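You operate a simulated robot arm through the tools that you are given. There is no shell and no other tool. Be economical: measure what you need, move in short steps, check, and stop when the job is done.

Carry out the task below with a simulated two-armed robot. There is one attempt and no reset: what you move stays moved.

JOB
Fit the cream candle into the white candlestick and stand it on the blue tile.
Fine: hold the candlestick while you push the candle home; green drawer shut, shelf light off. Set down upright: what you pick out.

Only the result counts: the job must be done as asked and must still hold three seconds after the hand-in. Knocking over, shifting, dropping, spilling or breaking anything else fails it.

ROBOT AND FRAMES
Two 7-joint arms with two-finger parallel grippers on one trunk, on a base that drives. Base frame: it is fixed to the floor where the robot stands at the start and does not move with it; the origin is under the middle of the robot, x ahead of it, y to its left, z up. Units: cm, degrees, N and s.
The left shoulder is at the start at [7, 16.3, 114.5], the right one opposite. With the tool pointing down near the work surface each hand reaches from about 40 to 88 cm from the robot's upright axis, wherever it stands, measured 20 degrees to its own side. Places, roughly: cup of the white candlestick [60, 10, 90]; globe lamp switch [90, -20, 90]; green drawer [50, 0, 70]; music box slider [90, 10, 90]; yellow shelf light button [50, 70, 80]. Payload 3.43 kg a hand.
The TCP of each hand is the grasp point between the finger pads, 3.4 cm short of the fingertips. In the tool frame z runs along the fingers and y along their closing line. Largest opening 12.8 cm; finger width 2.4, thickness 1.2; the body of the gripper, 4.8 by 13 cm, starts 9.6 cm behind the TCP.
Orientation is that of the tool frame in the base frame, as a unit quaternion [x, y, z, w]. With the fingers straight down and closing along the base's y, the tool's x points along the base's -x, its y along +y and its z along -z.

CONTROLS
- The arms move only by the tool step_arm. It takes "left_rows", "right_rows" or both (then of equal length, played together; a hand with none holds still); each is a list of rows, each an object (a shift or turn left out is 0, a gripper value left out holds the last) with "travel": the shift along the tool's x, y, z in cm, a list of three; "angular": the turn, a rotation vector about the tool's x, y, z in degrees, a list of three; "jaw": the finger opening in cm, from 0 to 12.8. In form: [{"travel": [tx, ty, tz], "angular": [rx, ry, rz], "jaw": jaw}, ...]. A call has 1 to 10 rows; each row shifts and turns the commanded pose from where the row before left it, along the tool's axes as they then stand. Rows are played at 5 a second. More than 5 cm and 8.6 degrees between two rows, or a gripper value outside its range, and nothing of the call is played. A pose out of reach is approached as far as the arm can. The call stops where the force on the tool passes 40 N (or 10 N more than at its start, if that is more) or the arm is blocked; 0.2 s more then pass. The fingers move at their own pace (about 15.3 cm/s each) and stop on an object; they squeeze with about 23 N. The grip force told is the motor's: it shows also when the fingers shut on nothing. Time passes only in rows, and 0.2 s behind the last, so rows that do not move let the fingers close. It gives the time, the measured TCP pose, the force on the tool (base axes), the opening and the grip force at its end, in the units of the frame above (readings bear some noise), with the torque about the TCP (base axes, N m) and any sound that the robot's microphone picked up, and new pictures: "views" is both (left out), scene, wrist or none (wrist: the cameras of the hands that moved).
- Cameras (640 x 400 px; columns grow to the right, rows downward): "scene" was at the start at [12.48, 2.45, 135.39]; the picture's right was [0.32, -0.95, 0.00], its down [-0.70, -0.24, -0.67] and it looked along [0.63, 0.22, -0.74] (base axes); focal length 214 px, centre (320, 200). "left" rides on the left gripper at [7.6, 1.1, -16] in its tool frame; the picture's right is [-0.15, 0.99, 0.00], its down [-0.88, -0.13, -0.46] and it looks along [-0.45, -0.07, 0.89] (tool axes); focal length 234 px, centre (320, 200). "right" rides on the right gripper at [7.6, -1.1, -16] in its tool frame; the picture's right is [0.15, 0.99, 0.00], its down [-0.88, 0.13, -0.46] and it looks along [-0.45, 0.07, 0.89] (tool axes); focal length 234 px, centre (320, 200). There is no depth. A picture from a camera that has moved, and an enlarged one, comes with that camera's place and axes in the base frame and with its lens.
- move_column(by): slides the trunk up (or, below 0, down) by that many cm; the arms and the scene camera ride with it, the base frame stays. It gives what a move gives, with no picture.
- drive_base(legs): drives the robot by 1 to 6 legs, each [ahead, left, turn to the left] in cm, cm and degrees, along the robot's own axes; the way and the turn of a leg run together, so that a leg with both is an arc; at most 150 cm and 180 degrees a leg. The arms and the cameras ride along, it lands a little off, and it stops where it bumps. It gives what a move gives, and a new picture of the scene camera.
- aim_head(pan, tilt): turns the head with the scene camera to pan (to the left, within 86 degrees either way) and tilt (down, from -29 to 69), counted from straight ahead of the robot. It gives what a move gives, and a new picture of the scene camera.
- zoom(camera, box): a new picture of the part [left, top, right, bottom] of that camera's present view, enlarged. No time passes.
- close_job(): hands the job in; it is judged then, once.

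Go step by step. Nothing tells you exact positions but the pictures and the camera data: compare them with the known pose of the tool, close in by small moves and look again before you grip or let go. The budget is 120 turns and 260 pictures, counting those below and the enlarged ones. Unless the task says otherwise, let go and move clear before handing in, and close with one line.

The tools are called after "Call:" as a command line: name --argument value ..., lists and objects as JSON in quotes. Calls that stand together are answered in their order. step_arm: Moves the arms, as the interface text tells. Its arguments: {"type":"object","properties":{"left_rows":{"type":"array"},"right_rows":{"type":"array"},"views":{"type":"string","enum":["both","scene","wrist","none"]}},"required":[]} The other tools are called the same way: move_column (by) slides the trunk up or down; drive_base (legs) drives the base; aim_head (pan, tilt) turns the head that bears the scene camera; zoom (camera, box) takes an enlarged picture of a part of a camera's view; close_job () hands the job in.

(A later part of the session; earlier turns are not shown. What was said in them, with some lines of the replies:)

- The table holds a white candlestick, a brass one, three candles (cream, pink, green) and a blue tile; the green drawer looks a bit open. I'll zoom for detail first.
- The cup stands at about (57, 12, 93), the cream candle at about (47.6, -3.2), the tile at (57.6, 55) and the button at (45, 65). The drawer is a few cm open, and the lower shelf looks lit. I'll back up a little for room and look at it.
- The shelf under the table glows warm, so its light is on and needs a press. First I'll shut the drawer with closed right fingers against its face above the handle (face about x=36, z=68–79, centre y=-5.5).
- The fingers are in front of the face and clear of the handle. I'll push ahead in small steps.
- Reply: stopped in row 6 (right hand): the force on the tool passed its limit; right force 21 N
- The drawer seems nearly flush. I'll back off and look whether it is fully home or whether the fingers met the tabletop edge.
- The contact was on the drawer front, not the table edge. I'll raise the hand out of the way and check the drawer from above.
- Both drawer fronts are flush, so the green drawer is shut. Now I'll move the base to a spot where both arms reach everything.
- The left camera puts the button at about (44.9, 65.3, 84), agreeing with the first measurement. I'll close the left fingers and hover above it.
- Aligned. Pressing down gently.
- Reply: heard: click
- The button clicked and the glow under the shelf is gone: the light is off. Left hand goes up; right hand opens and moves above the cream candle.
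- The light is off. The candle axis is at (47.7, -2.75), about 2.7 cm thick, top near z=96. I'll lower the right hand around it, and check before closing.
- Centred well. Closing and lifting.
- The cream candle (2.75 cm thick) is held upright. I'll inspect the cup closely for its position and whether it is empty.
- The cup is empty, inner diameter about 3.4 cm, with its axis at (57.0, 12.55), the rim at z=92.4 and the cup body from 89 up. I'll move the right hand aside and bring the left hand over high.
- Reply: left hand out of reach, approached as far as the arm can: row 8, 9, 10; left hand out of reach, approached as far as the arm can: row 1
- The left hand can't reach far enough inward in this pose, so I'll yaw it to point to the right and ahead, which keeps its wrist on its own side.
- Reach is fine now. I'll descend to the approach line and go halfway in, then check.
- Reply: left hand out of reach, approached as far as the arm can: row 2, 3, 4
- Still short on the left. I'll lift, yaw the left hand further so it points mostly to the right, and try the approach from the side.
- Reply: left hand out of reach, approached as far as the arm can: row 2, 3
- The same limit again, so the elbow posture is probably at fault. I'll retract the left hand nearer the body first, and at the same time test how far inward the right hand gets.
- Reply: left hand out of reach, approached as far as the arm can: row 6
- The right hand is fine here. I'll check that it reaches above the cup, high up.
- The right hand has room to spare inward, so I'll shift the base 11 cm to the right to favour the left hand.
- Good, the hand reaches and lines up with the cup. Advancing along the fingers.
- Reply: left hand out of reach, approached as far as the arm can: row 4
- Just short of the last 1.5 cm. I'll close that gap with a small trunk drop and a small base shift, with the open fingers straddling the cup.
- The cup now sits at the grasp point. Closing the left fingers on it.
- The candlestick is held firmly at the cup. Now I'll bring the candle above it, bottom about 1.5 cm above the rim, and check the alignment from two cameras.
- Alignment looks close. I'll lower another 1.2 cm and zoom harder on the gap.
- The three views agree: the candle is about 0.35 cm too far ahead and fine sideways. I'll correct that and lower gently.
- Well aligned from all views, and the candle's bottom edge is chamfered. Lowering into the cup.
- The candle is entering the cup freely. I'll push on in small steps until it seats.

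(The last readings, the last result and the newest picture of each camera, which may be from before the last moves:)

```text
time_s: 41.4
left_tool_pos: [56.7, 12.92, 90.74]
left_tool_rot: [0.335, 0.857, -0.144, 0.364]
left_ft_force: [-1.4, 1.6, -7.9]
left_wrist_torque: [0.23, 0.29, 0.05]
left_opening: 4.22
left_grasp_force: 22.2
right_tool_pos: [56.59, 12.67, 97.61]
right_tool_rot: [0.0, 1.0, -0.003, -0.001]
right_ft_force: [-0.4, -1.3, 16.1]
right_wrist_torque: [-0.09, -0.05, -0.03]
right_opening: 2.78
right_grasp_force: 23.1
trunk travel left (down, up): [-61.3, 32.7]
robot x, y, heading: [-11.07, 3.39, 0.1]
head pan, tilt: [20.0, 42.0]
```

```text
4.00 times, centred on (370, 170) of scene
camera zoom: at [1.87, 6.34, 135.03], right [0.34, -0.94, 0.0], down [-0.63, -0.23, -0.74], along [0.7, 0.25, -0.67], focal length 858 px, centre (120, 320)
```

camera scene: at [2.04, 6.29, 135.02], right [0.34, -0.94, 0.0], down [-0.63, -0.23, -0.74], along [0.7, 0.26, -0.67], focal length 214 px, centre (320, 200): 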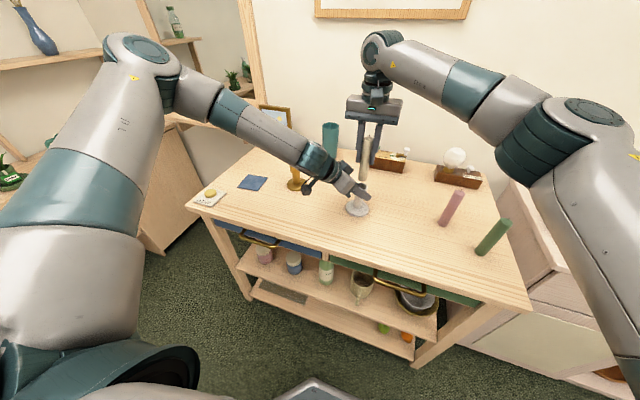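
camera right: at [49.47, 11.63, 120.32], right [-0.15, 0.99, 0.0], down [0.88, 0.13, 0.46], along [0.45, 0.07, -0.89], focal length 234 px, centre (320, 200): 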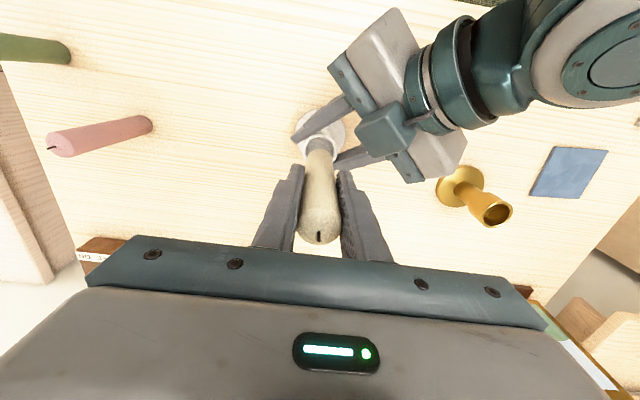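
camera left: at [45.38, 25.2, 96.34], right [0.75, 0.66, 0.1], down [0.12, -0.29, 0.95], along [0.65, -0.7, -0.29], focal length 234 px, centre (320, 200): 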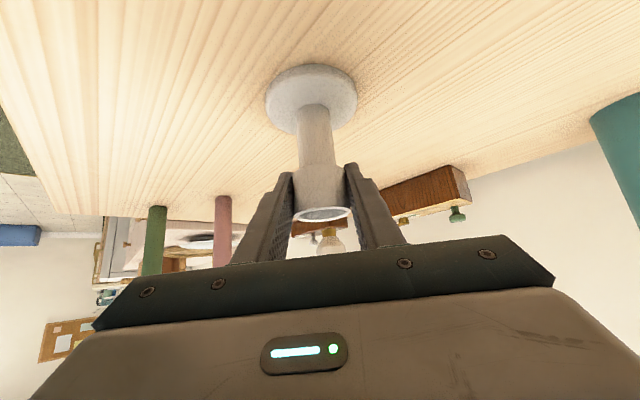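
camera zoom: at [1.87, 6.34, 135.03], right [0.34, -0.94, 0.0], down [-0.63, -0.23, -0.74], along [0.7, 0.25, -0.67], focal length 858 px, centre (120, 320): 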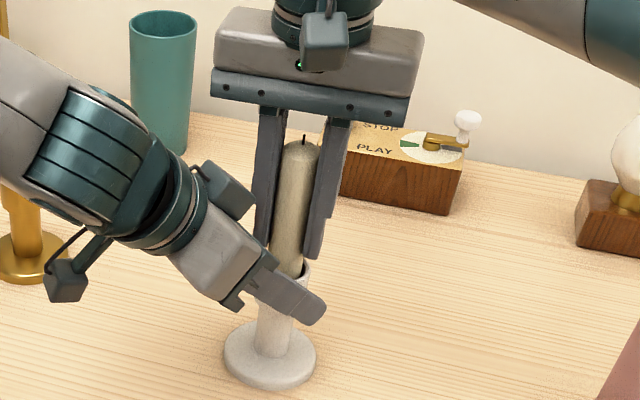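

Resistance is at 16 N now. I'll press further to make sure it is home.

Call:
step_arm --right_rows '[{"travel": [0, 0, 0.3]}, {"travel": [0, 0, 0.3]}, {"travel": [0, 0, 0.3]}, {"travel": [0, 0, 0.3]}]' --views "none"

Call:
zoom --camera "scene" --box '[330, 120, 410, 220]'

Call:
zoom --camera "right" --box '[260, 90, 380, 270]'

```text
time_s: 42.4
left_tool_pos: [56.71, 12.98, 90.7]
left_tool_rot: [0.335, 0.857, -0.143, 0.364]
left_ft_force: [4.4, 2.4, -20.1]
left_wrist_torque: [-0.77, -0.05, 0.02]
left_opening: 4.22
left_grasp_force: 23.1
right_tool_pos: [56.64, 12.64, 96.7]
right_tool_rot: [0.0, 1.0, 0.002, 0.001]
right_ft_force: [-1.6, -5.6, 39.9]
right_wrist_torque: [0.55, -0.11, 0.03]
right_opening: 2.78
right_grasp_force: 22.6
trunk travel left (down, up): [-61.3, 32.7]
robot x, y, heading: [-10.63, 3.55, 0.2]
head pan, tilt: [20.0, 42.0]
```

```text
4.00 times, centred on (370, 170) of scene
camera zoom: at [1.78, 6.25, 135.07], right [0.34, -0.94, 0.0], down [-0.63, -0.23, -0.74], along [0.7, 0.25, -0.67], focal length 858 px, centre (120, 320)
```

zoom: 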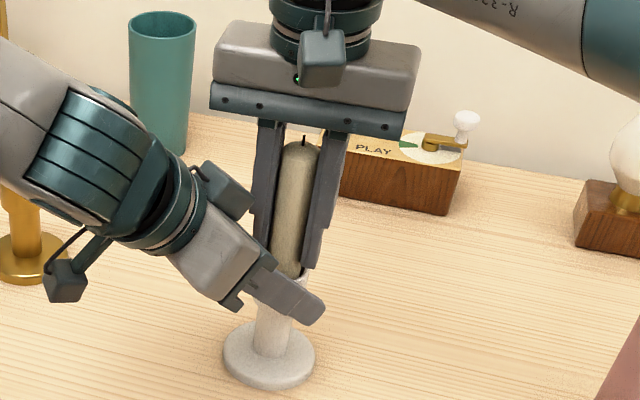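

```text
2.22 times, centred on (320, 180) of right
camera zoom: at [48.91, 11.56, 112.66], right [-0.15, 0.99, 0.0], down [0.88, 0.13, 0.46], along [0.45, 0.07, -0.89], focal length 520 px, centre (320, 244)
```

zoom: 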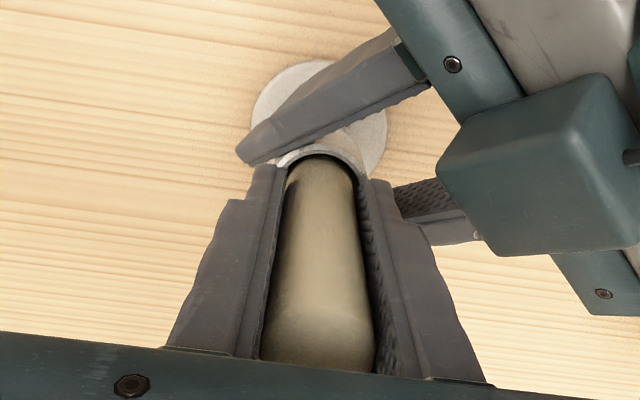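

The candle stayed put while the pressing hand slid under 40 N, so it is bottomed in the cup. I'll open the right fingers slightly, lift a bit, widen, and retreat upward.

Call:
step_arm --right_rows '[{"jaw": 3.4}, {"jaw": 3.4}, {"travel": [0, 0, -0.8]}, {"travel": [0, 0, -1]}, {"travel": [0, 0, -1], "jaw": 5}, {"travel": [0, 0, -1], "jaw": 6}]' --views "none"

Call:
zoom --camera "scene" --box '[330, 120, 410, 220]'

```text
time_s: 43.8
left_tool_pos: [56.84, 12.89, 90.95]
left_tool_rot: [0.336, 0.857, -0.145, 0.364]
left_ft_force: [0.5, -1.0, -2.5]
left_wrist_torque: [0.01, 0.04, -0.03]
left_opening: 4.21
left_grasp_force: 23.0
right_tool_pos: [56.81, 12.73, 100.28]
right_tool_rot: [-0.001, 1.0, 0.0, 0.0]
right_ft_force: [1.5, 0.1, 0.0]
right_wrist_torque: [0.0, -0.03, 0.0]
right_opening: 6.04
right_grasp_force: 0.0
trunk travel left (down, up): [-61.3, 32.7]
robot x, y, heading: [-10.86, 3.58, 0.2]
head pan, tilt: [20.0, 42.0]
```

```text
4.00 times, centred on (370, 170) of scene
camera zoom: at [1.92, 6.33, 135.03], right [0.34, -0.94, 0.0], down [-0.63, -0.23, -0.74], along [0.7, 0.25, -0.67], focal length 858 px, centre (120, 320)
```

zoom: 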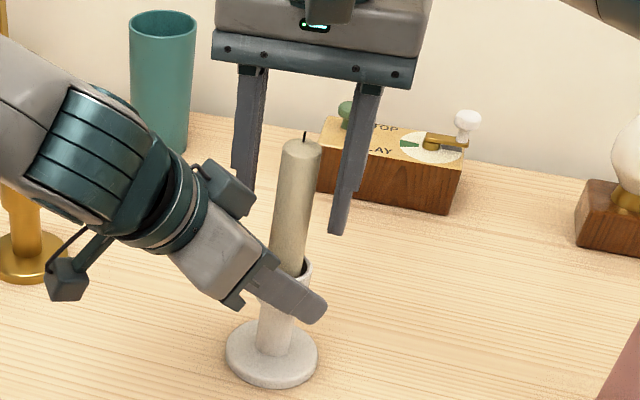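

The candle stands in the cup. Right hand clears up and away; then the left lifts the candlestick a little as a check.

Call:
step_arm --right_rows '[{"travel": [0, 0, -4.5]}, {"travel": [0, 0, -4.5]}, {"travel": [0, 0, -4.5]}, {"travel": [0, -4.5, 0]}, {"travel": [0, -4.5, 0]}, {"travel": [0, -4.5, 0]}, {"travel": [0, -4.5, 0]}, {"travel": [2, -4.5, 0]}, {"travel": [3, -3, 0]}]' --views "none"

Call:
step_arm --left_rows '[{"travel": [-0.72, 0, -0.7]}, {"travel": [-1.44, 0, -1.39]}, {"travel": [-1.44, 0, -1.39]}, {"travel": [-1.44, 0, -1.39]}, {"travel": [-0.72, 0, -0.7]}]' --views "both"

```text
time_s: 45.8
left_tool_pos: [56.83, 12.73, 90.89]
left_tool_rot: [0.335, 0.858, -0.142, 0.363]
left_ft_force: [-0.5, -0.7, -2.0]
left_wrist_torque: [0.0, -0.03, 0.02]
left_opening: 4.22
left_grasp_force: 23.0
right_tool_pos: [51.72, -12.88, 113.72]
right_tool_rot: [-0.001, 1.0, 0.0, 0.001]
right_ft_force: [-1.2, -0.5, -0.4]
right_wrist_torque: [0.01, -0.03, -0.02]
right_opening: 6.0
right_grasp_force: 0.1
trunk travel left (down, up): [-61.3, 32.7]
robot x, y, heading: [-10.67, 3.99, -0.2]
head pan, tilt: [20.0, 42.0]
```

```text
time_s: 47.0
left_tool_pos: [56.92, 12.86, 98.82]
left_tool_rot: [0.334, 0.857, -0.143, 0.364]
left_ft_force: [1.0, 0.1, -1.6]
left_wrist_torque: [0.01, 0.01, -0.03]
left_opening: 4.22
left_grasp_force: 23.3
right_tool_pos: [51.72, -12.79, 113.67]
right_tool_rot: [0.0, 1.0, -0.002, 0.0]
right_ft_force: [0.3, 0.1, -0.3]
right_wrist_torque: [0.03, 0.03, -0.02]
right_opening: 6.02
right_grasp_force: 0.0
trunk travel left (down, up): [-61.3, 32.7]
robot x, y, heading: [-10.78, 3.87, -0.1]
head pan, tilt: [20.0, 42.0]
camera scene: at [1.98, 6.31, 135.02], right [0.34, -0.94, 0.0], down [-0.63, -0.23, -0.74], along [0.7, 0.25, -0.67], focal length 214 px, centre (320, 200)
camera left: at [45.4, 25.19, 104.34], right [0.75, 0.66, 0.1], down [0.12, -0.29, 0.95], along [0.65, -0.7, -0.29], focal length 234 px, centre (320, 200)
```

scene: 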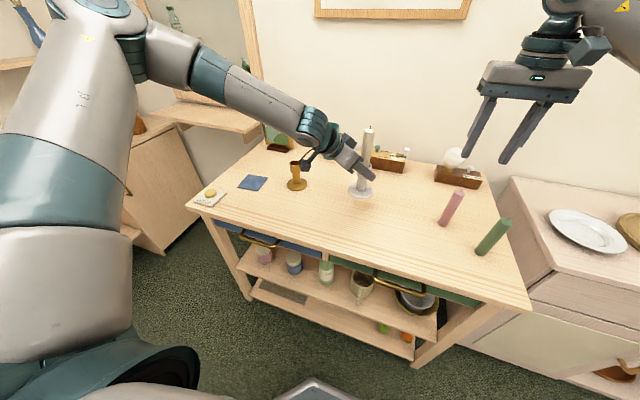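
left: 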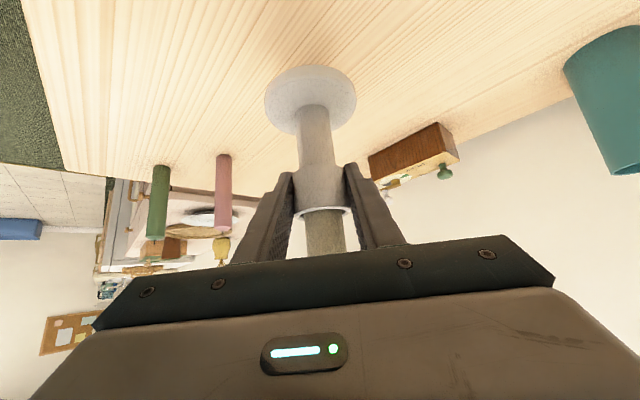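

Lifted cleanly. I'll pull it back to x≈46 to pass well clear of the brass candlestick, then drive the base left.

Call:
step_arm --left_rows '[{"travel": [1.4, -1.87, -1.45]}, {"travel": [1.4, -1.87, -1.45]}, {"travel": [1.4, -1.87, -1.45]}, {"travel": [1.4, -1.87, -1.45]}]' --views "none"

Call:
drive_base --legs '[[0, 12, 0], [0, 12, 0]]'

```text
time_s: 48.0
left_tool_pos: [45.83, 12.87, 98.83]
left_tool_rot: [0.336, 0.857, -0.143, 0.364]
left_ft_force: [0.2, -0.6, -2.7]
left_wrist_torque: [0.02, -0.01, 0.0]
left_opening: 4.22
left_grasp_force: 23.6
right_tool_pos: [51.55, -12.75, 113.78]
right_tool_rot: [0.001, 1.0, -0.001, 0.001]
right_ft_force: [-0.5, 0.5, 0.8]
right_wrist_torque: [0.01, -0.01, -0.02]
right_opening: 6.04
right_grasp_force: 0.0
trunk travel left (down, up): [-61.3, 32.7]
robot x, y, heading: [-10.99, 3.15, -0.0]
head pan, tilt: [20.0, 42.0]
```

```text
time_s: 50.1
left_tool_pos: [45.88, 36.92, 98.76]
left_tool_rot: [0.335, 0.857, -0.143, 0.364]
left_ft_force: [-0.2, -1.3, -1.9]
left_wrist_torque: [0.02, -0.01, 0.01]
left_opening: 4.22
left_grasp_force: 23.3
right_tool_pos: [51.72, 11.19, 113.67]
right_tool_rot: [0.001, 1.0, 0.0, -0.001]
right_ft_force: [-0.7, -0.2, -0.3]
right_wrist_torque: [-0.01, 0.01, -0.01]
right_opening: 6.01
right_grasp_force: 0.0
trunk travel left (down, up): [-61.3, 32.7]
robot x, y, heading: [-10.86, 27.67, 0.2]
head pan, tilt: [20.0, 42.0]
camera scene: at [1.96, 30.37, 135.03], right [0.34, -0.94, 0.0], down [-0.63, -0.23, -0.74], along [0.7, 0.25, -0.67], focal length 214 px, centre (320, 200)
```

scene: 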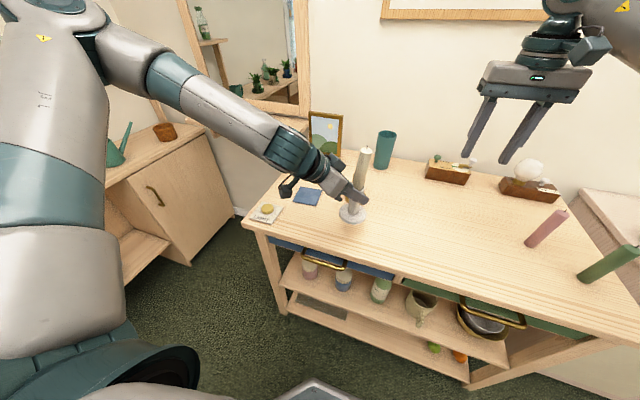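

The tile is just ahead and to the left now. I'll measure it again.

Call:
zoom --camera "scene" --box '[240, 160, 400, 260]'

```text
4.00 times, centred on (320, 210) of scene
camera zoom: at [1.96, 30.37, 135.03], right [0.34, -0.94, 0.0], down [-0.63, -0.23, -0.74], along [0.7, 0.25, -0.67], focal length 858 px, centre (320, 160)
```

zoom: 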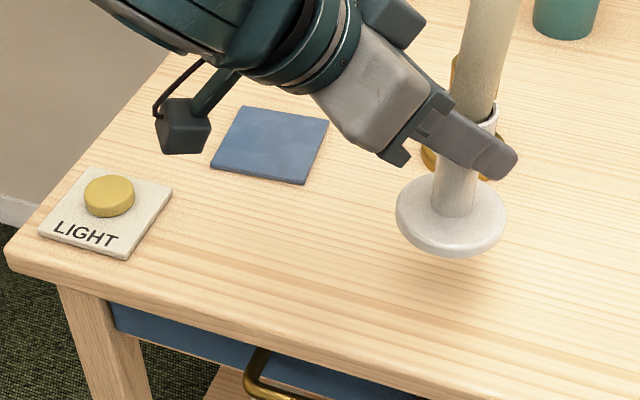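

The tile is centred at about (57.4, 55.4) with 9 cm sides, against the 8.2 cm candlestick base. I'll carry it over, first left and then ahead.

Call:
step_arm --left_rows '[{"travel": [1.75, 2.72, -1.83]}, {"travel": [1.75, 2.72, -1.83]}, {"travel": [1.75, 2.72, -1.83]}, {"travel": [1.75, 2.72, -1.83]}, {"travel": [1.75, 2.72, -1.83]}, {"travel": [-1.94, 2.59, 2.0]}, {"travel": [-1.94, 2.59, 2.0]}, {"travel": [-1.94, 2.59, 2.0]}]' --views "both"

Call:
aim_head --pan 28 --tilt 45

Call:
zoom --camera "scene" --box '[240, 130, 400, 260]'

```text
time_s: 51.9
left_tool_pos: [57.34, 55.49, 98.63]
left_tool_rot: [0.336, 0.857, -0.144, 0.363]
left_ft_force: [0.4, -0.9, -2.2]
left_wrist_torque: [0.03, 0.05, 0.0]
left_opening: 4.2
left_grasp_force: 23.0
right_tool_pos: [51.79, 11.3, 113.7]
right_tool_rot: [0.0, 1.0, 0.0, 0.0]
right_ft_force: [0.3, -0.3, -0.3]
right_wrist_torque: [0.02, 0.01, -0.01]
right_opening: 5.99
right_grasp_force: 0.1
trunk travel left (down, up): [-61.3, 32.7]
robot x, y, heading: [-10.69, 27.81, 0.0]
head pan, tilt: [20.0, 42.0]
camera scene: at [2.1, 30.37, 135.01], right [0.34, -0.94, 0.0], down [-0.63, -0.23, -0.74], along [0.7, 0.25, -0.67], focal length 214 px, centre (320, 200)
camera left: at [45.84, 67.76, 104.25], right [0.75, 0.66, 0.1], down [0.12, -0.29, 0.95], along [0.65, -0.7, -0.29], focal length 234 px, centre (320, 200)
```

scene: 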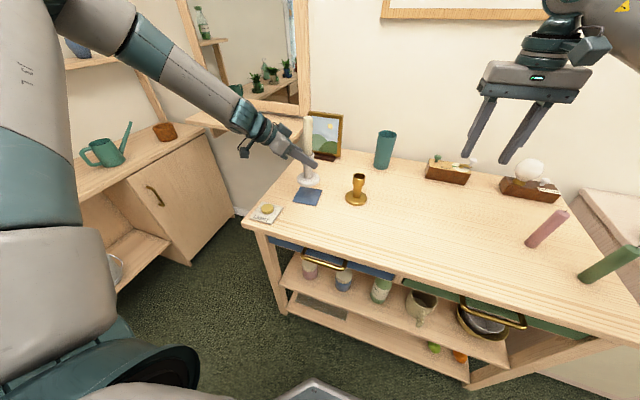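
left: 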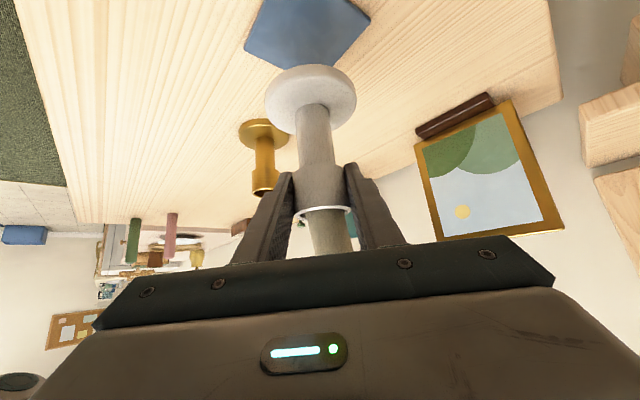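

```text
time_s: 52.6
left_tool_pos: [57.19, 55.4, 98.78]
left_tool_rot: [0.336, 0.857, -0.144, 0.363]
left_ft_force: [-0.1, 0.3, -3.1]
left_wrist_torque: [0.01, 0.01, 0.0]
left_opening: 4.18
left_grasp_force: 23.5
right_tool_pos: [51.63, 11.39, 113.77]
right_tool_rot: [0.001, 1.0, -0.001, 0.0]
right_ft_force: [-0.3, -0.4, 0.2]
right_wrist_torque: [-0.01, 0.02, -0.01]
right_opening: 6.01
right_grasp_force: 0.1
trunk travel left (down, up): [-61.3, 32.7]
robot x, y, heading: [-10.92, 27.64, 0.0]
head pan, tilt: [28.0, 45.0]
camera scene: at [1.27, 31.38, 134.6], right [0.47, -0.88, 0.0], down [-0.62, -0.33, -0.71], along [0.62, 0.33, -0.71], focal length 214 px, centre (320, 200)
```

scene: 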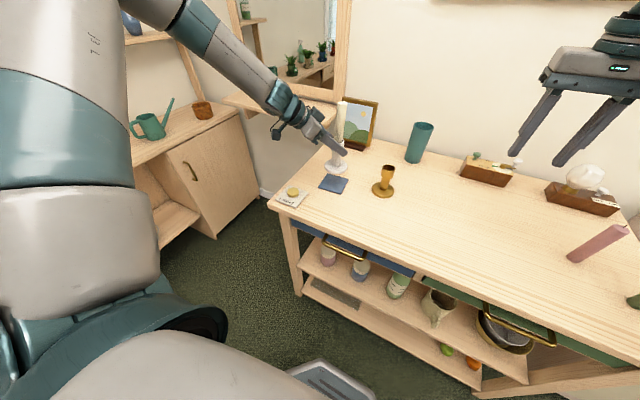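

```text
3.08 times, centred on (320, 195) of scene
camera zoom: at [1.27, 31.38, 134.6], right [0.47, -0.88, 0.0], down [-0.62, -0.33, -0.71], along [0.62, 0.33, -0.71], focal length 660 px, centre (320, 215)
```

zoom: 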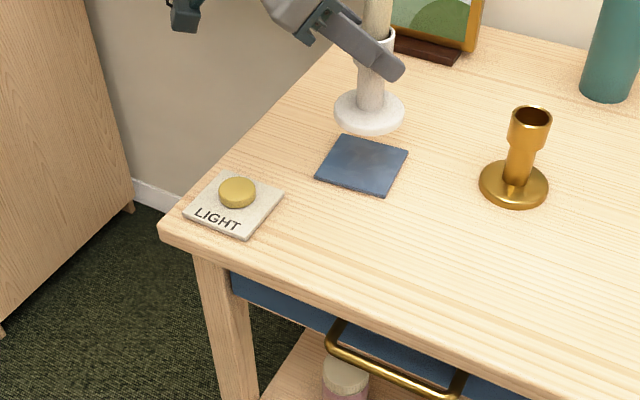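

It's above the tile. Lowering 6 cm, then checking the alignment.

Call:
step_arm --left_rows '[{"travel": [1.44, 0, 1.39]}, {"travel": [1.44, 0, 1.39]}, {"travel": [1.44, 0, 1.39]}, {}]' --views "none"

Call:
zoom --camera "scene" --box '[290, 120, 380, 210]'

Call:
zoom --camera "left" --box '[200, 0, 440, 200]'

```text
time_s: 53.6
left_tool_pos: [57.19, 55.46, 92.88]
left_tool_rot: [0.335, 0.857, -0.144, 0.364]
left_ft_force: [0.3, 0.2, -2.6]
left_wrist_torque: [0.01, -0.02, 0.02]
left_opening: 4.22
left_grasp_force: 23.6
right_tool_pos: [51.68, 11.4, 113.84]
right_tool_rot: [0.001, 1.0, -0.001, 0.0]
right_ft_force: [1.2, -0.1, -0.2]
right_wrist_torque: [0.02, -0.01, -0.02]
right_opening: 6.02
right_grasp_force: 0.1
trunk travel left (down, up): [-61.3, 32.7]
robot x, y, heading: [-10.82, 27.5, 0.0]
head pan, tilt: [28.0, 45.0]
```

```text
4.44 times, centred on (335, 165) of scene
camera zoom: at [1.26, 31.34, 134.6], right [0.47, -0.88, 0.0], down [-0.62, -0.33, -0.71], along [0.62, 0.33, -0.71], focal length 953 px, centre (253, 356)
```

zoom: 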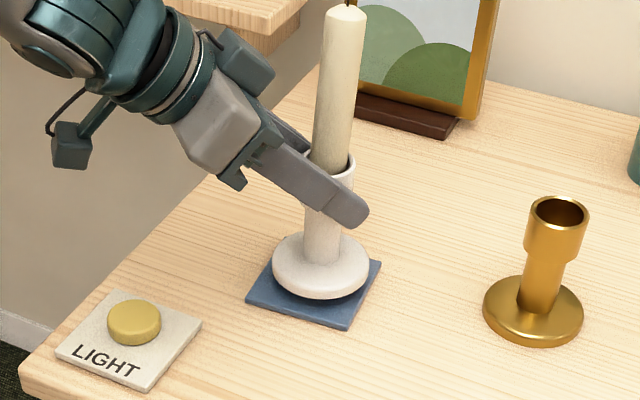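

```text
2.00 times, centred on (320, 100) of left
camera zoom: at [45.7, 67.78, 98.43], right [0.75, 0.66, 0.1], down [0.12, -0.29, 0.95], along [0.65, -0.7, -0.29], focal length 468 px, centre (320, 400)
```

zoom: 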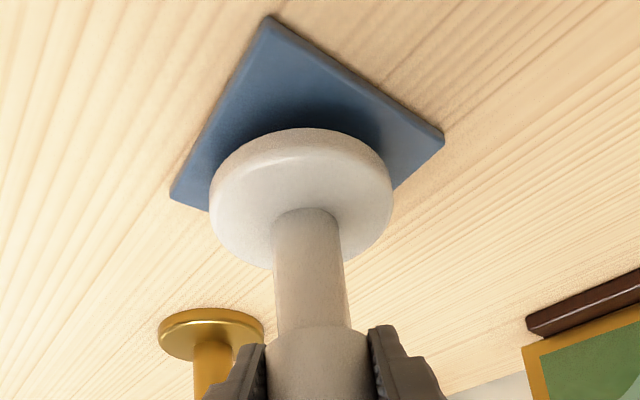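

Two views suggest shifting about 0.45 cm to the left (+y). I'll do that and lower to just above the tile.

Call:
step_arm --left_rows '[{"travel": [0.21, 0.33, -0.22]}, {"travel": [0.36, 0, 0.35]}, {"travel": [0.36, 0, 0.35]}, {}]' --views "none"

Call:
zoom --camera "scene" --box '[305, 150, 365, 200]'

Call:
zoom --camera "left" --box '[200, 0, 440, 200]'

```text
time_s: 54.6
left_tool_pos: [57.15, 55.89, 91.85]
left_tool_rot: [0.336, 0.857, -0.143, 0.363]
left_ft_force: [0.7, -0.5, -2.5]
left_wrist_torque: [0.0, 0.04, 0.01]
left_opening: 4.19
left_grasp_force: 22.7
right_tool_pos: [51.76, 11.38, 113.7]
right_tool_rot: [0.001, 1.0, -0.002, 0.0]
right_ft_force: [0.4, 0.1, -0.6]
right_wrist_torque: [0.0, -0.01, 0.03]
right_opening: 6.0
right_grasp_force: 0.0
trunk travel left (down, up): [-61.3, 32.7]
robot x, y, heading: [-10.99, 27.74, -0.0]
head pan, tilt: [28.0, 45.0]
```

```text
8.00 times, centred on (335, 175) of scene
camera zoom: at [1.27, 31.36, 134.6], right [0.47, -0.88, 0.0], down [-0.62, -0.33, -0.71], along [0.62, 0.33, -0.71], focal length 1716 px, centre (200, 400)
```

zoom: 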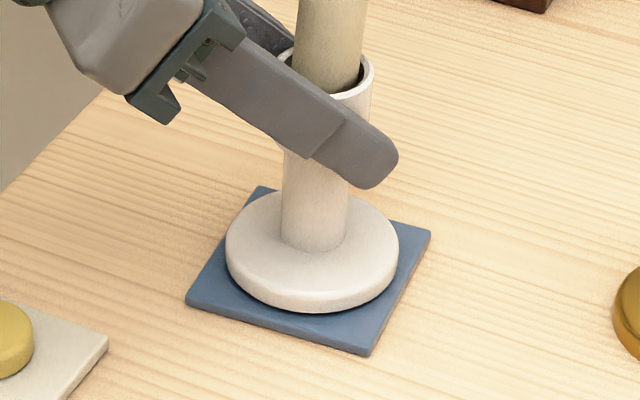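

```text
2.00 times, centred on (320, 100) of left
camera zoom: at [45.71, 68.19, 97.39], right [0.75, 0.66, 0.1], down [0.12, -0.29, 0.95], along [0.65, -0.7, -0.29], focal length 468 px, centre (320, 400)
```

zoom: 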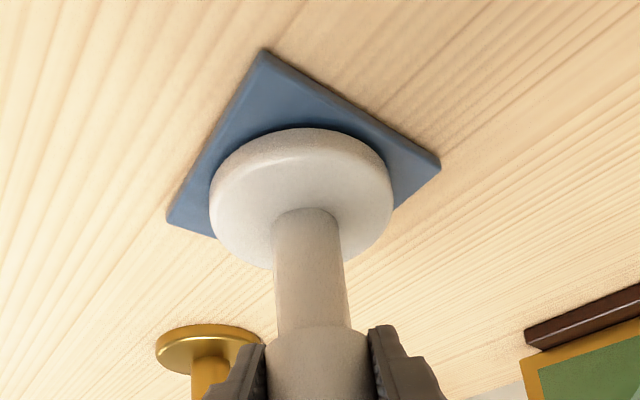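

Sideways it's centred; the front margin is a bit large, so I'll shift about 0.35 cm toward the robot and lower until it touches.

Call:
step_arm --left_rows '[{"travel": [0.08, -0.31, -0.08]}, {"travel": [0.14, 0, 0.14]}, {"travel": [0.14, 0, 0.14]}, {}]' --views "none"

Call:
zoom --camera "scene" --box '[305, 150, 365, 200]'

```text
time_s: 55.6
left_tool_pos: [56.92, 55.79, 91.52]
left_tool_rot: [0.335, 0.857, -0.143, 0.365]
left_ft_force: [0.1, -0.1, 2.6]
left_wrist_torque: [-0.13, -0.01, -0.01]
left_opening: 4.19
left_grasp_force: 23.1
right_tool_pos: [51.68, 11.36, 113.77]
right_tool_rot: [0.001, 1.0, -0.001, 0.001]
right_ft_force: [0.0, 0.2, -0.3]
right_wrist_torque: [0.01, 0.02, 0.02]
right_opening: 6.01
right_grasp_force: 0.0
trunk travel left (down, up): [-61.3, 32.7]
robot x, y, heading: [-11.09, 27.43, 0.2]
head pan, tilt: [28.0, 45.0]
```

```text
8.00 times, centred on (335, 175) of scene
camera zoom: at [1.25, 31.35, 134.61], right [0.47, -0.88, 0.0], down [-0.62, -0.33, -0.71], along [0.62, 0.33, -0.71], focal length 1716 px, centre (200, 400)
```

zoom: 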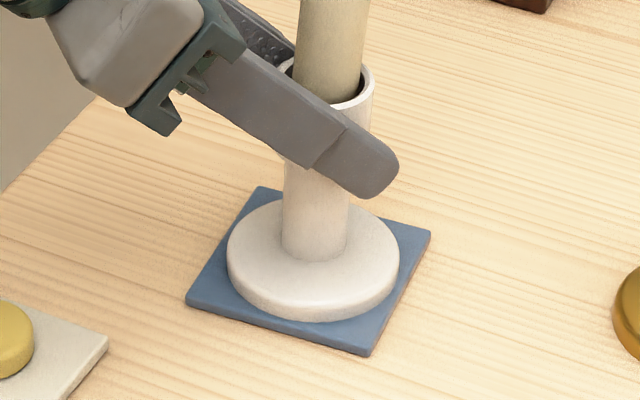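

The base rests on the tile with blue visible around it, and the force shows contact. Releasing and backing out along the approach line.

Call:
step_arm --left_rows '[{"jaw": 4.8}, {"jaw": 6}, {"jaw": 8}, {"jaw": 8}]' --views "none"

Call:
step_arm --left_rows '[{"travel": [0, 0, -2]}, {"travel": [0, 0, -3]}, {"travel": [0, 0, -4]}, {"travel": [0, 0, -4]}, {"travel": [0, 0, -4]}]' --views "both"

Call:
zoom --camera "scene" --box '[290, 90, 380, 210]'

```text
time_s: 56.6
left_tool_pos: [56.85, 55.73, 91.33]
left_tool_rot: [0.335, 0.857, -0.143, 0.363]
left_ft_force: [-0.1, 0.8, 0.1]
left_wrist_torque: [0.03, 0.0, 0.04]
left_opening: 8.01
left_grasp_force: 0.2
right_tool_pos: [51.74, 11.29, 113.79]
right_tool_rot: [0.002, 1.0, -0.002, -0.001]
right_ft_force: [-0.6, -0.2, 0.5]
right_wrist_torque: [-0.02, 0.0, -0.05]
right_opening: 5.99
right_grasp_force: 0.1
trunk travel left (down, up): [-61.3, 32.7]
robot x, y, heading: [-10.62, 27.6, 0.0]
head pan, tilt: [28.0, 45.0]
```

```text
time_s: 57.8
left_tool_pos: [47.93, 64.17, 103.39]
left_tool_rot: [0.336, 0.856, -0.144, 0.365]
left_ft_force: [0.9, -0.4, 0.4]
left_wrist_torque: [0.01, 0.01, 0.02]
left_opening: 8.01
left_grasp_force: 0.1
right_tool_pos: [51.39, 11.22, 113.8]
right_tool_rot: [0.0, 1.0, -0.001, 0.001]
right_ft_force: [-0.3, -0.6, 0.2]
right_wrist_torque: [0.02, -0.03, 0.0]
right_opening: 6.0
right_grasp_force: 0.1
trunk travel left (down, up): [-61.3, 32.7]
robot x, y, heading: [-10.75, 27.94, 0.1]
head pan, tilt: [28.0, 45.0]
camera scene: at [1.07, 31.34, 134.61], right [0.47, -0.88, 0.0], down [-0.62, -0.33, -0.71], along [0.63, 0.33, -0.71], focal length 214 px, centre (320, 200)
camera left: at [36.38, 76.4, 108.97], right [0.75, 0.66, 0.1], down [0.12, -0.29, 0.95], along [0.65, -0.7, -0.29], focal length 234 px, centre (320, 200)
```

scene: 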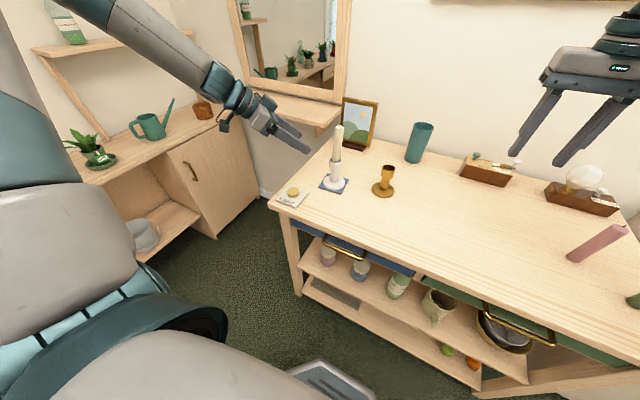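
left: 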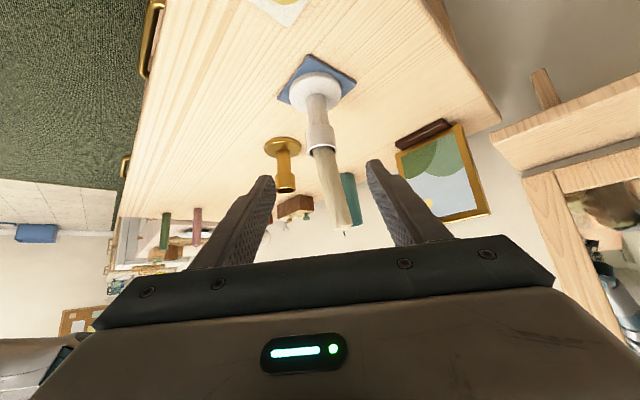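

```text
3.33 times, centred on (335, 150) of scene
camera zoom: at [1.07, 31.34, 134.61], right [0.47, -0.88, 0.0], down [-0.62, -0.33, -0.71], along [0.63, 0.33, -0.71], focal length 715 px, centre (270, 367)
```

zoom: 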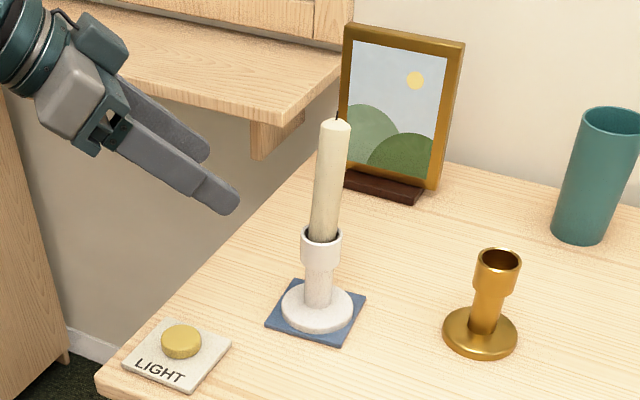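

It stands on the tile, but I want to be certain the candle is fully home. I'll inspect the joint and the candle's exposed length.

Call:
zoom --camera "scene" --box '[315, 120, 360, 190]'

Call:
zoom --camera "left" --box '[270, 50, 390, 240]'

```text
5.71 times, centred on (338, 155) of scene
camera zoom: at [1.07, 31.34, 134.61], right [0.47, -0.88, 0.0], down [-0.62, -0.33, -0.71], along [0.63, 0.33, -0.71], focal length 1226 px, centre (220, 457)
```

zoom: 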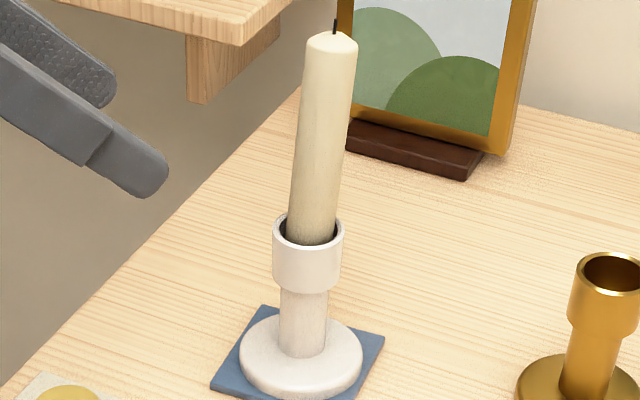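

```text
2.11 times, centred on (330, 145) of left
camera zoom: at [36.38, 76.4, 108.97], right [0.75, 0.66, 0.1], down [0.12, -0.29, 0.95], along [0.65, -0.7, -0.29], focal length 493 px, centre (299, 316)
```

zoom: 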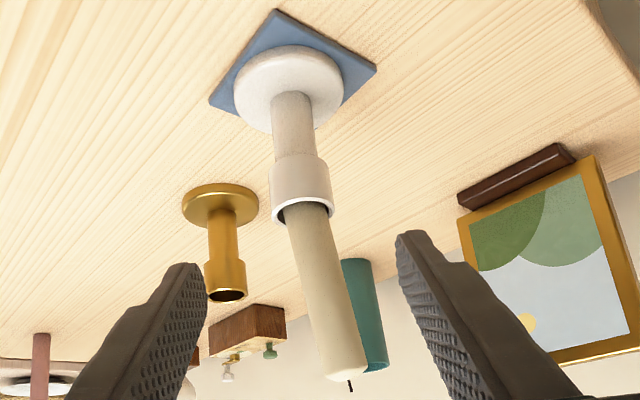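

The candle is on the bore bottom (insertion about 3.2 cm) but leans about 9° ahead within the loose cup. I'll regrip the cup with the left hand, lift slightly, and tip it gently backward so the candle settles flat and upright.

Call:
step_arm --left_rows '[{"travel": [0, 0, 4]}, {"travel": [0, 0, 4]}, {"travel": [0, 0, 4]}, {"travel": [0, 0, 3]}, {"travel": [0, 0, 2]}, {}, {"jaw": 5}, {"jaw": 3}, {"jaw": 3}, {"jaw": 3}]' --views "wrist"

Call:
zoom --camera "scene" --box '[315, 120, 360, 190]'

```text
time_s: 60.0
left_tool_pos: [57.01, 55.75, 91.48]
left_tool_rot: [0.336, 0.857, -0.144, 0.363]
left_ft_force: [0.5, 0.3, 0.9]
left_wrist_torque: [-0.07, 0.02, 0.01]
left_opening: 4.18
left_grasp_force: 22.4
right_tool_pos: [51.75, 11.22, 113.73]
right_tool_rot: [0.001, 1.0, -0.001, 0.0]
right_ft_force: [0.7, -0.4, -0.1]
right_wrist_torque: [0.0, 0.03, -0.02]
right_opening: 6.01
right_grasp_force: 0.0
trunk travel left (down, up): [-61.3, 32.7]
robot x, y, heading: [-10.81, 27.55, -0.1]
head pan, tilt: [28.0, 45.0]
camera left: at [45.43, 68.03, 97.04], right [0.75, 0.66, 0.1], down [0.12, -0.29, 0.95], along [0.65, -0.7, -0.29], focal length 234 px, centre (320, 200)
```

left: 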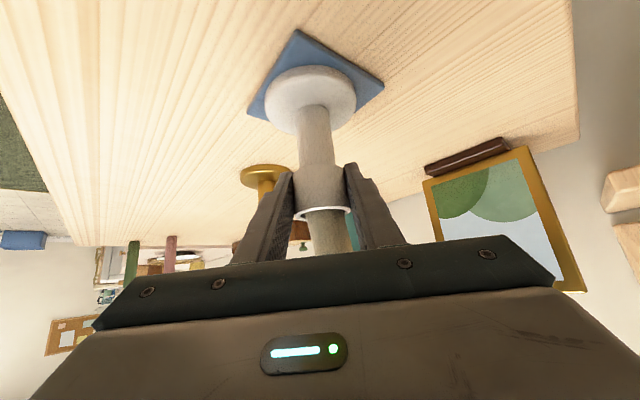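

```text
5.71 times, centred on (338, 155) of scene
camera zoom: at [1.25, 31.36, 134.6], right [0.47, -0.88, 0.0], down [-0.62, -0.33, -0.71], along [0.62, 0.33, -0.71], focal length 1226 px, centre (220, 457)
```

zoom: 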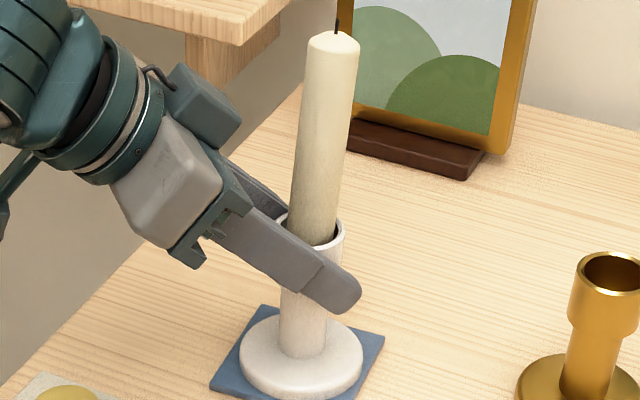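

Held again. Lifting 1.5 cm and tipping back 6°.

Call:
step_arm --left_rows '[{"travel": [-0.54, 0, -0.52]}, {"travel": [-0.54, 0, -0.52]}, {"angular": [-0.95, -1.47, 0.98]}, {"angular": [-0.95, -1.47, 0.98]}, {"angular": [-0.95, -1.47, 0.98]}, {}, {}]' --views "none"

Call:
zoom --camera "scene" --box '[315, 120, 360, 190]'

Call:
zoom --camera "left" --box '[270, 180, 380, 250]'

```text
time_s: 61.6
left_tool_pos: [56.97, 55.79, 92.96]
left_tool_rot: [0.343, 0.836, -0.126, 0.409]
left_ft_force: [-0.3, -1.1, -1.6]
left_wrist_torque: [-0.01, 0.0, 0.0]
left_opening: 4.2
left_grasp_force: 23.2
right_tool_pos: [51.72, 11.29, 113.79]
right_tool_rot: [0.001, 1.0, -0.001, 0.0]
right_ft_force: [0.3, 0.0, 0.0]
right_wrist_torque: [-0.04, 0.01, -0.03]
right_opening: 5.99
right_grasp_force: 0.0
trunk travel left (down, up): [-61.3, 32.7]
robot x, y, heading: [-10.87, 27.64, -0.2]
head pan, tilt: [28.0, 45.0]
```

```text
5.71 times, centred on (338, 155) of scene
camera zoom: at [1.28, 31.38, 134.59], right [0.47, -0.88, 0.0], down [-0.62, -0.33, -0.71], along [0.62, 0.33, -0.71], focal length 1226 px, centre (220, 457)
```

zoom: 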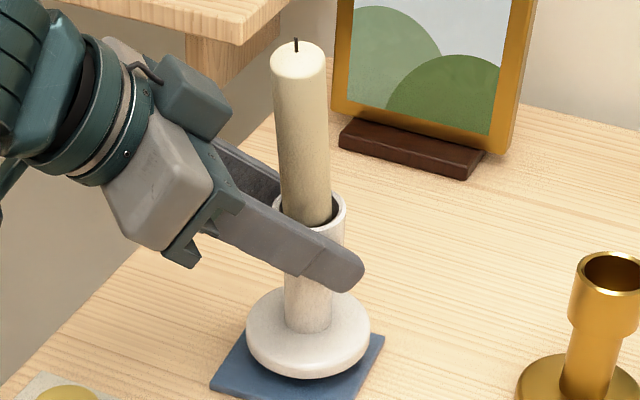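

```text
5.71 times, centred on (325, 215) of left
camera zoom: at [44.92, 68.06, 97.28], right [0.73, 0.66, 0.18], down [0.02, -0.29, 0.96], along [0.68, -0.7, -0.22], focal length 1338 px, centre (291, 114)
```

zoom: 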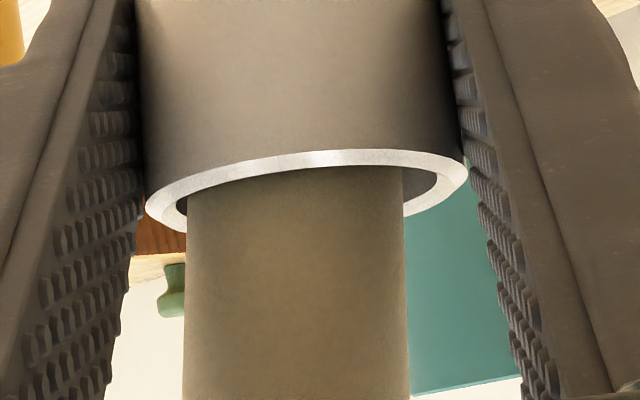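

The candle swung past to the other side. I'll return to level and look where it rests.

Call:
step_arm --left_rows '[{"angular": [0.48, 0.74, -0.49]}, {"angular": [0.48, 0.74, -0.49]}, {"angular": [0.48, 0.74, -0.49]}, {"angular": [0.48, 0.74, -0.49]}, {"angular": [0.48, 0.74, -0.49]}, {"angular": [0.45, 0.71, -0.49]}, {}]' --views "none"

Call:
zoom --camera "left" --box '[270, 180, 380, 250]'

Call:
zoom --camera "scene" --box '[315, 120, 360, 190]'

```text
time_s: 63.2
left_tool_pos: [57.06, 55.8, 92.79]
left_tool_rot: [0.336, 0.857, -0.144, 0.363]
left_ft_force: [0.6, 0.0, -2.2]
left_wrist_torque: [0.04, 0.0, 0.0]
left_opening: 4.21
left_grasp_force: 22.9
right_tool_pos: [51.85, 11.3, 113.76]
right_tool_rot: [0.001, 1.0, -0.001, 0.0]
right_ft_force: [0.7, -0.1, 0.8]
right_wrist_torque: [-0.01, 0.0, -0.03]
right_opening: 5.99
right_grasp_force: 0.0
trunk travel left (down, up): [-61.3, 32.7]
robot x, y, heading: [-10.89, 27.73, -0.1]
head pan, tilt: [28.0, 45.0]
```

```text
5.71 times, centred on (325, 215) of left
camera zoom: at [45.47, 68.1, 98.51], right [0.75, 0.66, 0.1], down [0.12, -0.29, 0.95], along [0.65, -0.7, -0.29], focal length 1338 px, centre (291, 114)
```

zoom: 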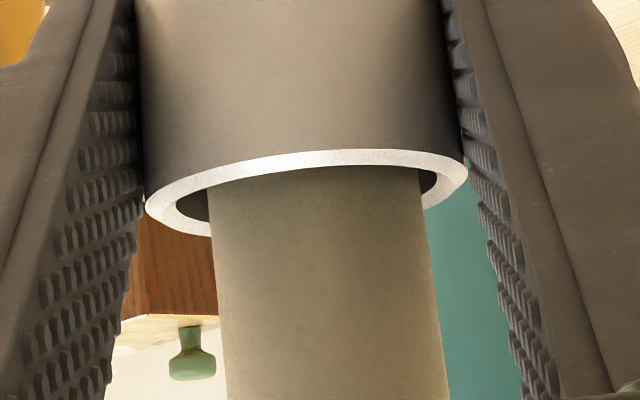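

```text
5.71 times, centred on (338, 155) of scene
camera zoom: at [1.28, 31.4, 134.59], right [0.47, -0.88, 0.0], down [-0.62, -0.33, -0.71], along [0.62, 0.33, -0.71], focal length 1226 px, centre (220, 457)
```

zoom: 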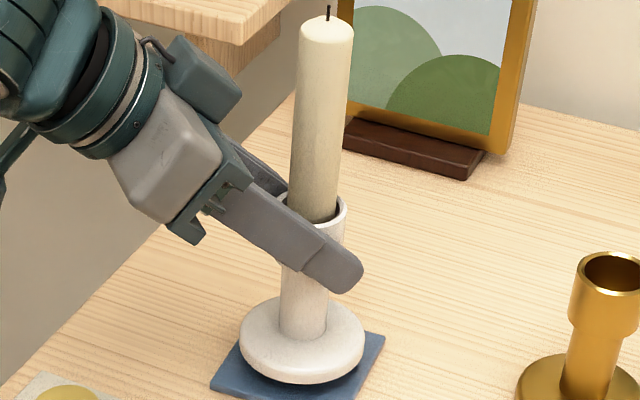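

Now the candle stands nearly upright (about 2°) on its flat bottom. I'll set it down gently and recheck.

Call:
step_arm --left_rows '[{"travel": [0.22, 0, 0.21]}, {"travel": [0.22, 0, 0.21]}, {"travel": [0.22, 0, 0.21]}, {"travel": [0.14, 0, 0.14]}, {"travel": [0.1, 0, 0.1]}, {}, {}]' --views "none"

Call:
zoom --camera "scene" --box '[315, 120, 360, 190]'

```text
time_s: 64.8
left_tool_pos: [57.15, 55.73, 91.71]
left_tool_rot: [0.336, 0.857, -0.144, 0.364]
left_ft_force: [-0.8, -0.3, -2.1]
left_wrist_torque: [0.03, 0.0, 0.01]
left_opening: 4.18
left_grasp_force: 23.0
right_tool_pos: [51.69, 11.3, 113.72]
right_tool_rot: [0.001, 1.0, -0.002, 0.0]
right_ft_force: [0.0, -0.1, 0.8]
right_wrist_torque: [0.03, 0.02, -0.01]
right_opening: 6.01
right_grasp_force: 0.0
trunk travel left (down, up): [-61.3, 32.7]
robot x, y, heading: [-11.1, 27.43, 0.3]
head pan, tilt: [28.0, 45.0]
```

```text
5.71 times, centred on (338, 155) of scene
camera zoom: at [1.29, 31.37, 134.59], right [0.47, -0.88, 0.0], down [-0.62, -0.33, -0.71], along [0.62, 0.33, -0.71], focal length 1226 px, centre (220, 457)
```

zoom: 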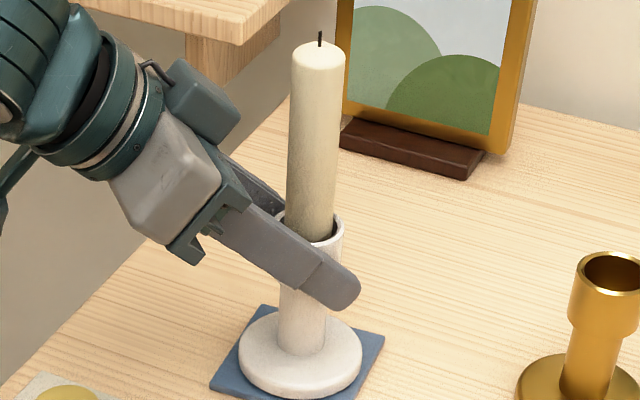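

Upright now. A last touch down onto the tile (0.2 cm more).

Call:
step_arm --left_rows '[{"travel": [0.07, 0, 0.07]}, {"travel": [0.07, 0, 0.07]}, {"travel": [0.05, 0, 0.05]}, {}]' --views "none"

```text
time_s: 65.8
left_tool_pos: [56.93, 55.68, 91.44]
left_tool_rot: [0.336, 0.857, -0.144, 0.364]
left_ft_force: [0.1, 0.2, 1.4]
left_wrist_torque: [-0.06, 0.08, -0.02]
left_opening: 4.19
left_grasp_force: 22.9
right_tool_pos: [51.69, 11.37, 113.84]
right_tool_rot: [0.001, 1.0, -0.001, 0.0]
right_ft_force: [-0.5, -0.1, -0.4]
right_wrist_torque: [0.01, -0.01, 0.02]
right_opening: 6.01
right_grasp_force: 0.1
trunk travel left (down, up): [-61.3, 32.7]
robot x, y, heading: [-10.99, 27.69, 0.1]
head pan, tilt: [28.0, 45.0]
```

Contact is made (+1.4 N). Releasing in small openings.

Call:
step_arm --left_rows '[{"jaw": 4.3}, {"jaw": 4.5}, {"jaw": 4.8}, {"jaw": 5.4}, {"jaw": 6.5}, {"jaw": 8}, {}]' --views "none"

Call:
zoom --camera "scene" --box '[315, 120, 360, 190]'

```text
time_s: 67.4
left_tool_pos: [57.03, 55.72, 91.43]
left_tool_rot: [0.335, 0.857, -0.144, 0.363]
left_ft_force: [-0.2, -0.6, -0.1]
left_wrist_torque: [0.01, 0.02, -0.03]
left_opening: 8.0
left_grasp_force: 0.1
right_tool_pos: [51.67, 11.32, 113.67]
right_tool_rot: [0.001, 1.0, -0.001, 0.0]
right_ft_force: [0.4, -1.0, -0.2]
right_wrist_torque: [0.0, -0.01, 0.02]
right_opening: 6.02
right_grasp_force: 0.0
trunk travel left (down, up): [-61.3, 32.7]
robot x, y, heading: [-11.19, 27.68, -0.1]
head pan, tilt: [28.0, 45.0]
```

```text
5.71 times, centred on (338, 155) of scene
camera zoom: at [1.26, 31.36, 134.6], right [0.47, -0.88, 0.0], down [-0.62, -0.33, -0.71], along [0.62, 0.33, -0.71], focal length 1226 px, centre (220, 457)
```

zoom: 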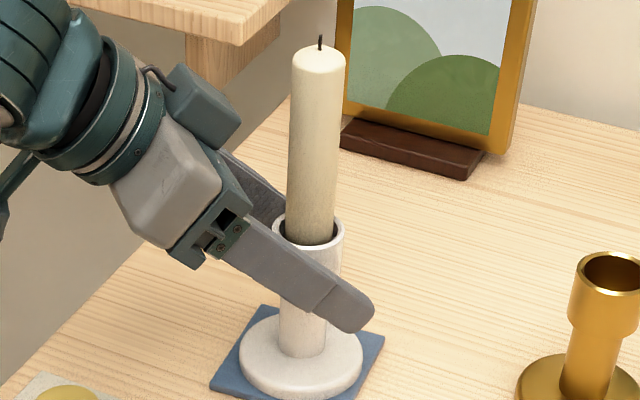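

The candle remains upright in the cup after release. Backing the left hand out.

Call:
step_arm --left_rows '[{"travel": [0, 0, -2]}, {"travel": [0, 0, -3]}, {"travel": [0, 0, -4]}, {"travel": [0, 0, -4]}, {"travel": [0, 0, -4]}, {"travel": [0, 0, -2]}]' --views "both"

Call:
zoom --camera "scene" --box '[305, 115, 365, 200]'

Call:
zoom --camera "left" --box '[260, 40, 390, 240]'

Call:
zoom --camera "scene" --box '[270, 190, 570, 390]'

```text
time_s: 68.8
left_tool_pos: [46.83, 65.06, 104.68]
left_tool_rot: [0.336, 0.857, -0.144, 0.363]
left_ft_force: [-0.8, 0.1, 0.7]
left_wrist_torque: [0.03, -0.02, 0.0]
left_opening: 8.01
left_grasp_force: 0.0
right_tool_pos: [51.73, 11.42, 113.86]
right_tool_rot: [0.001, 1.0, -0.001, 0.0]
right_ft_force: [-0.6, -0.4, 0.1]
right_wrist_torque: [0.0, -0.01, 0.01]
right_opening: 6.02
right_grasp_force: 0.0
trunk travel left (down, up): [-61.3, 32.7]
robot x, y, heading: [-10.83, 27.59, 0.2]
head pan, tilt: [28.0, 45.0]
camera scene: at [1.21, 31.36, 134.6], right [0.47, -0.88, 0.0], down [-0.62, -0.33, -0.71], along [0.62, 0.33, -0.71], focal length 214 px, centre (320, 200)
camera left: at [35.37, 77.3, 110.23], right [0.75, 0.66, 0.1], down [0.12, -0.29, 0.95], along [0.65, -0.7, -0.29], focal length 234 px, centre (320, 200)
```

scene: 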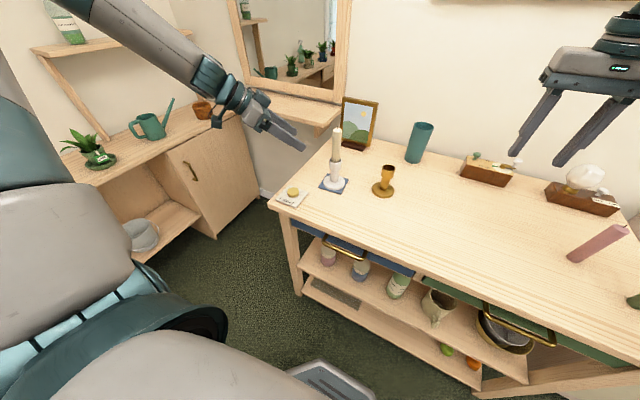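
left: 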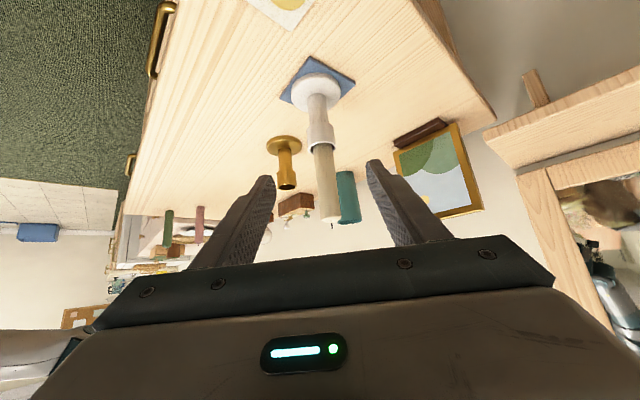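

```text
4.71 times, centred on (335, 158) of scene
camera zoom: at [1.21, 31.36, 134.6], right [0.47, -0.88, 0.0], down [-0.62, -0.33, -0.71], along [0.62, 0.33, -0.71], focal length 1009 px, centre (249, 400)
```

zoom: 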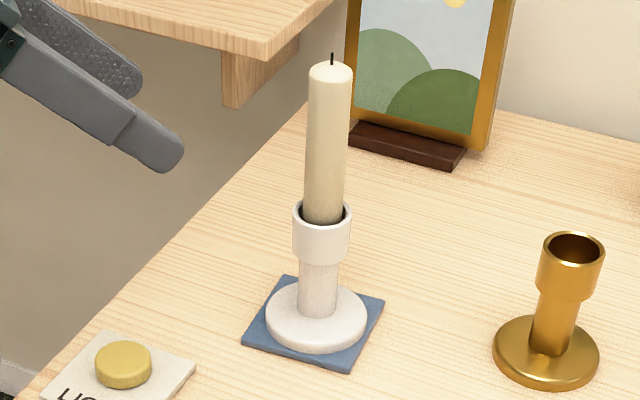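

```text
2.00 times, centred on (325, 140) of left
camera zoom: at [35.37, 77.3, 110.23], right [0.75, 0.66, 0.1], down [0.12, -0.29, 0.95], along [0.65, -0.7, -0.29], focal length 468 px, centre (310, 320)
```

zoom: 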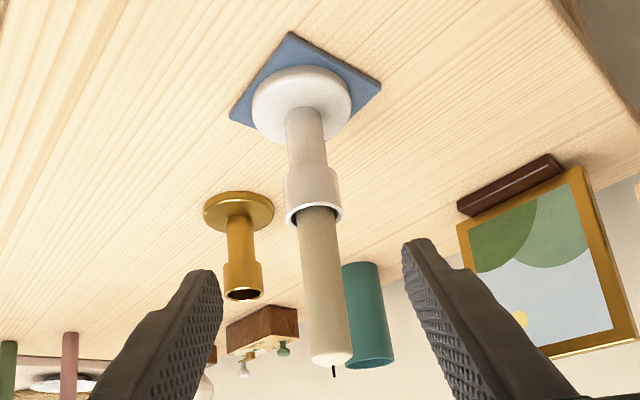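

```text
2.00 times, centred on (420, 290) of scene
camera zoom: at [1.21, 31.36, 134.6], right [0.47, -0.88, 0.0], down [-0.62, -0.33, -0.71], along [0.62, 0.33, -0.71], focal length 429 px, centre (120, 20)
```

zoom: 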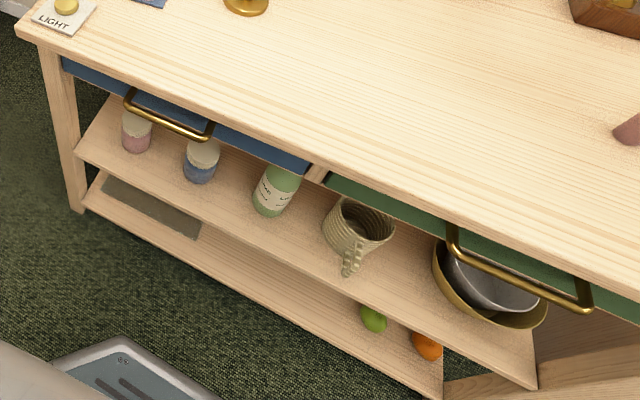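

The candle stands upright at the bottom of the cup, on the blue tile. The green drawer is shut, the shelf light is off, and both hands are clear.

Call:
close_job

```text
The job is handed in.
```

I handed the job in with the cream candle seated at the bottom of the white candlestick's cup and the candlestick upright on the blue tile. The green drawer is shut and the shelf light is off. The cup is slightly wider than the candle, so the candle is a loose fit. It first leaned about 9°, so I settled it to nearly upright before letting go.
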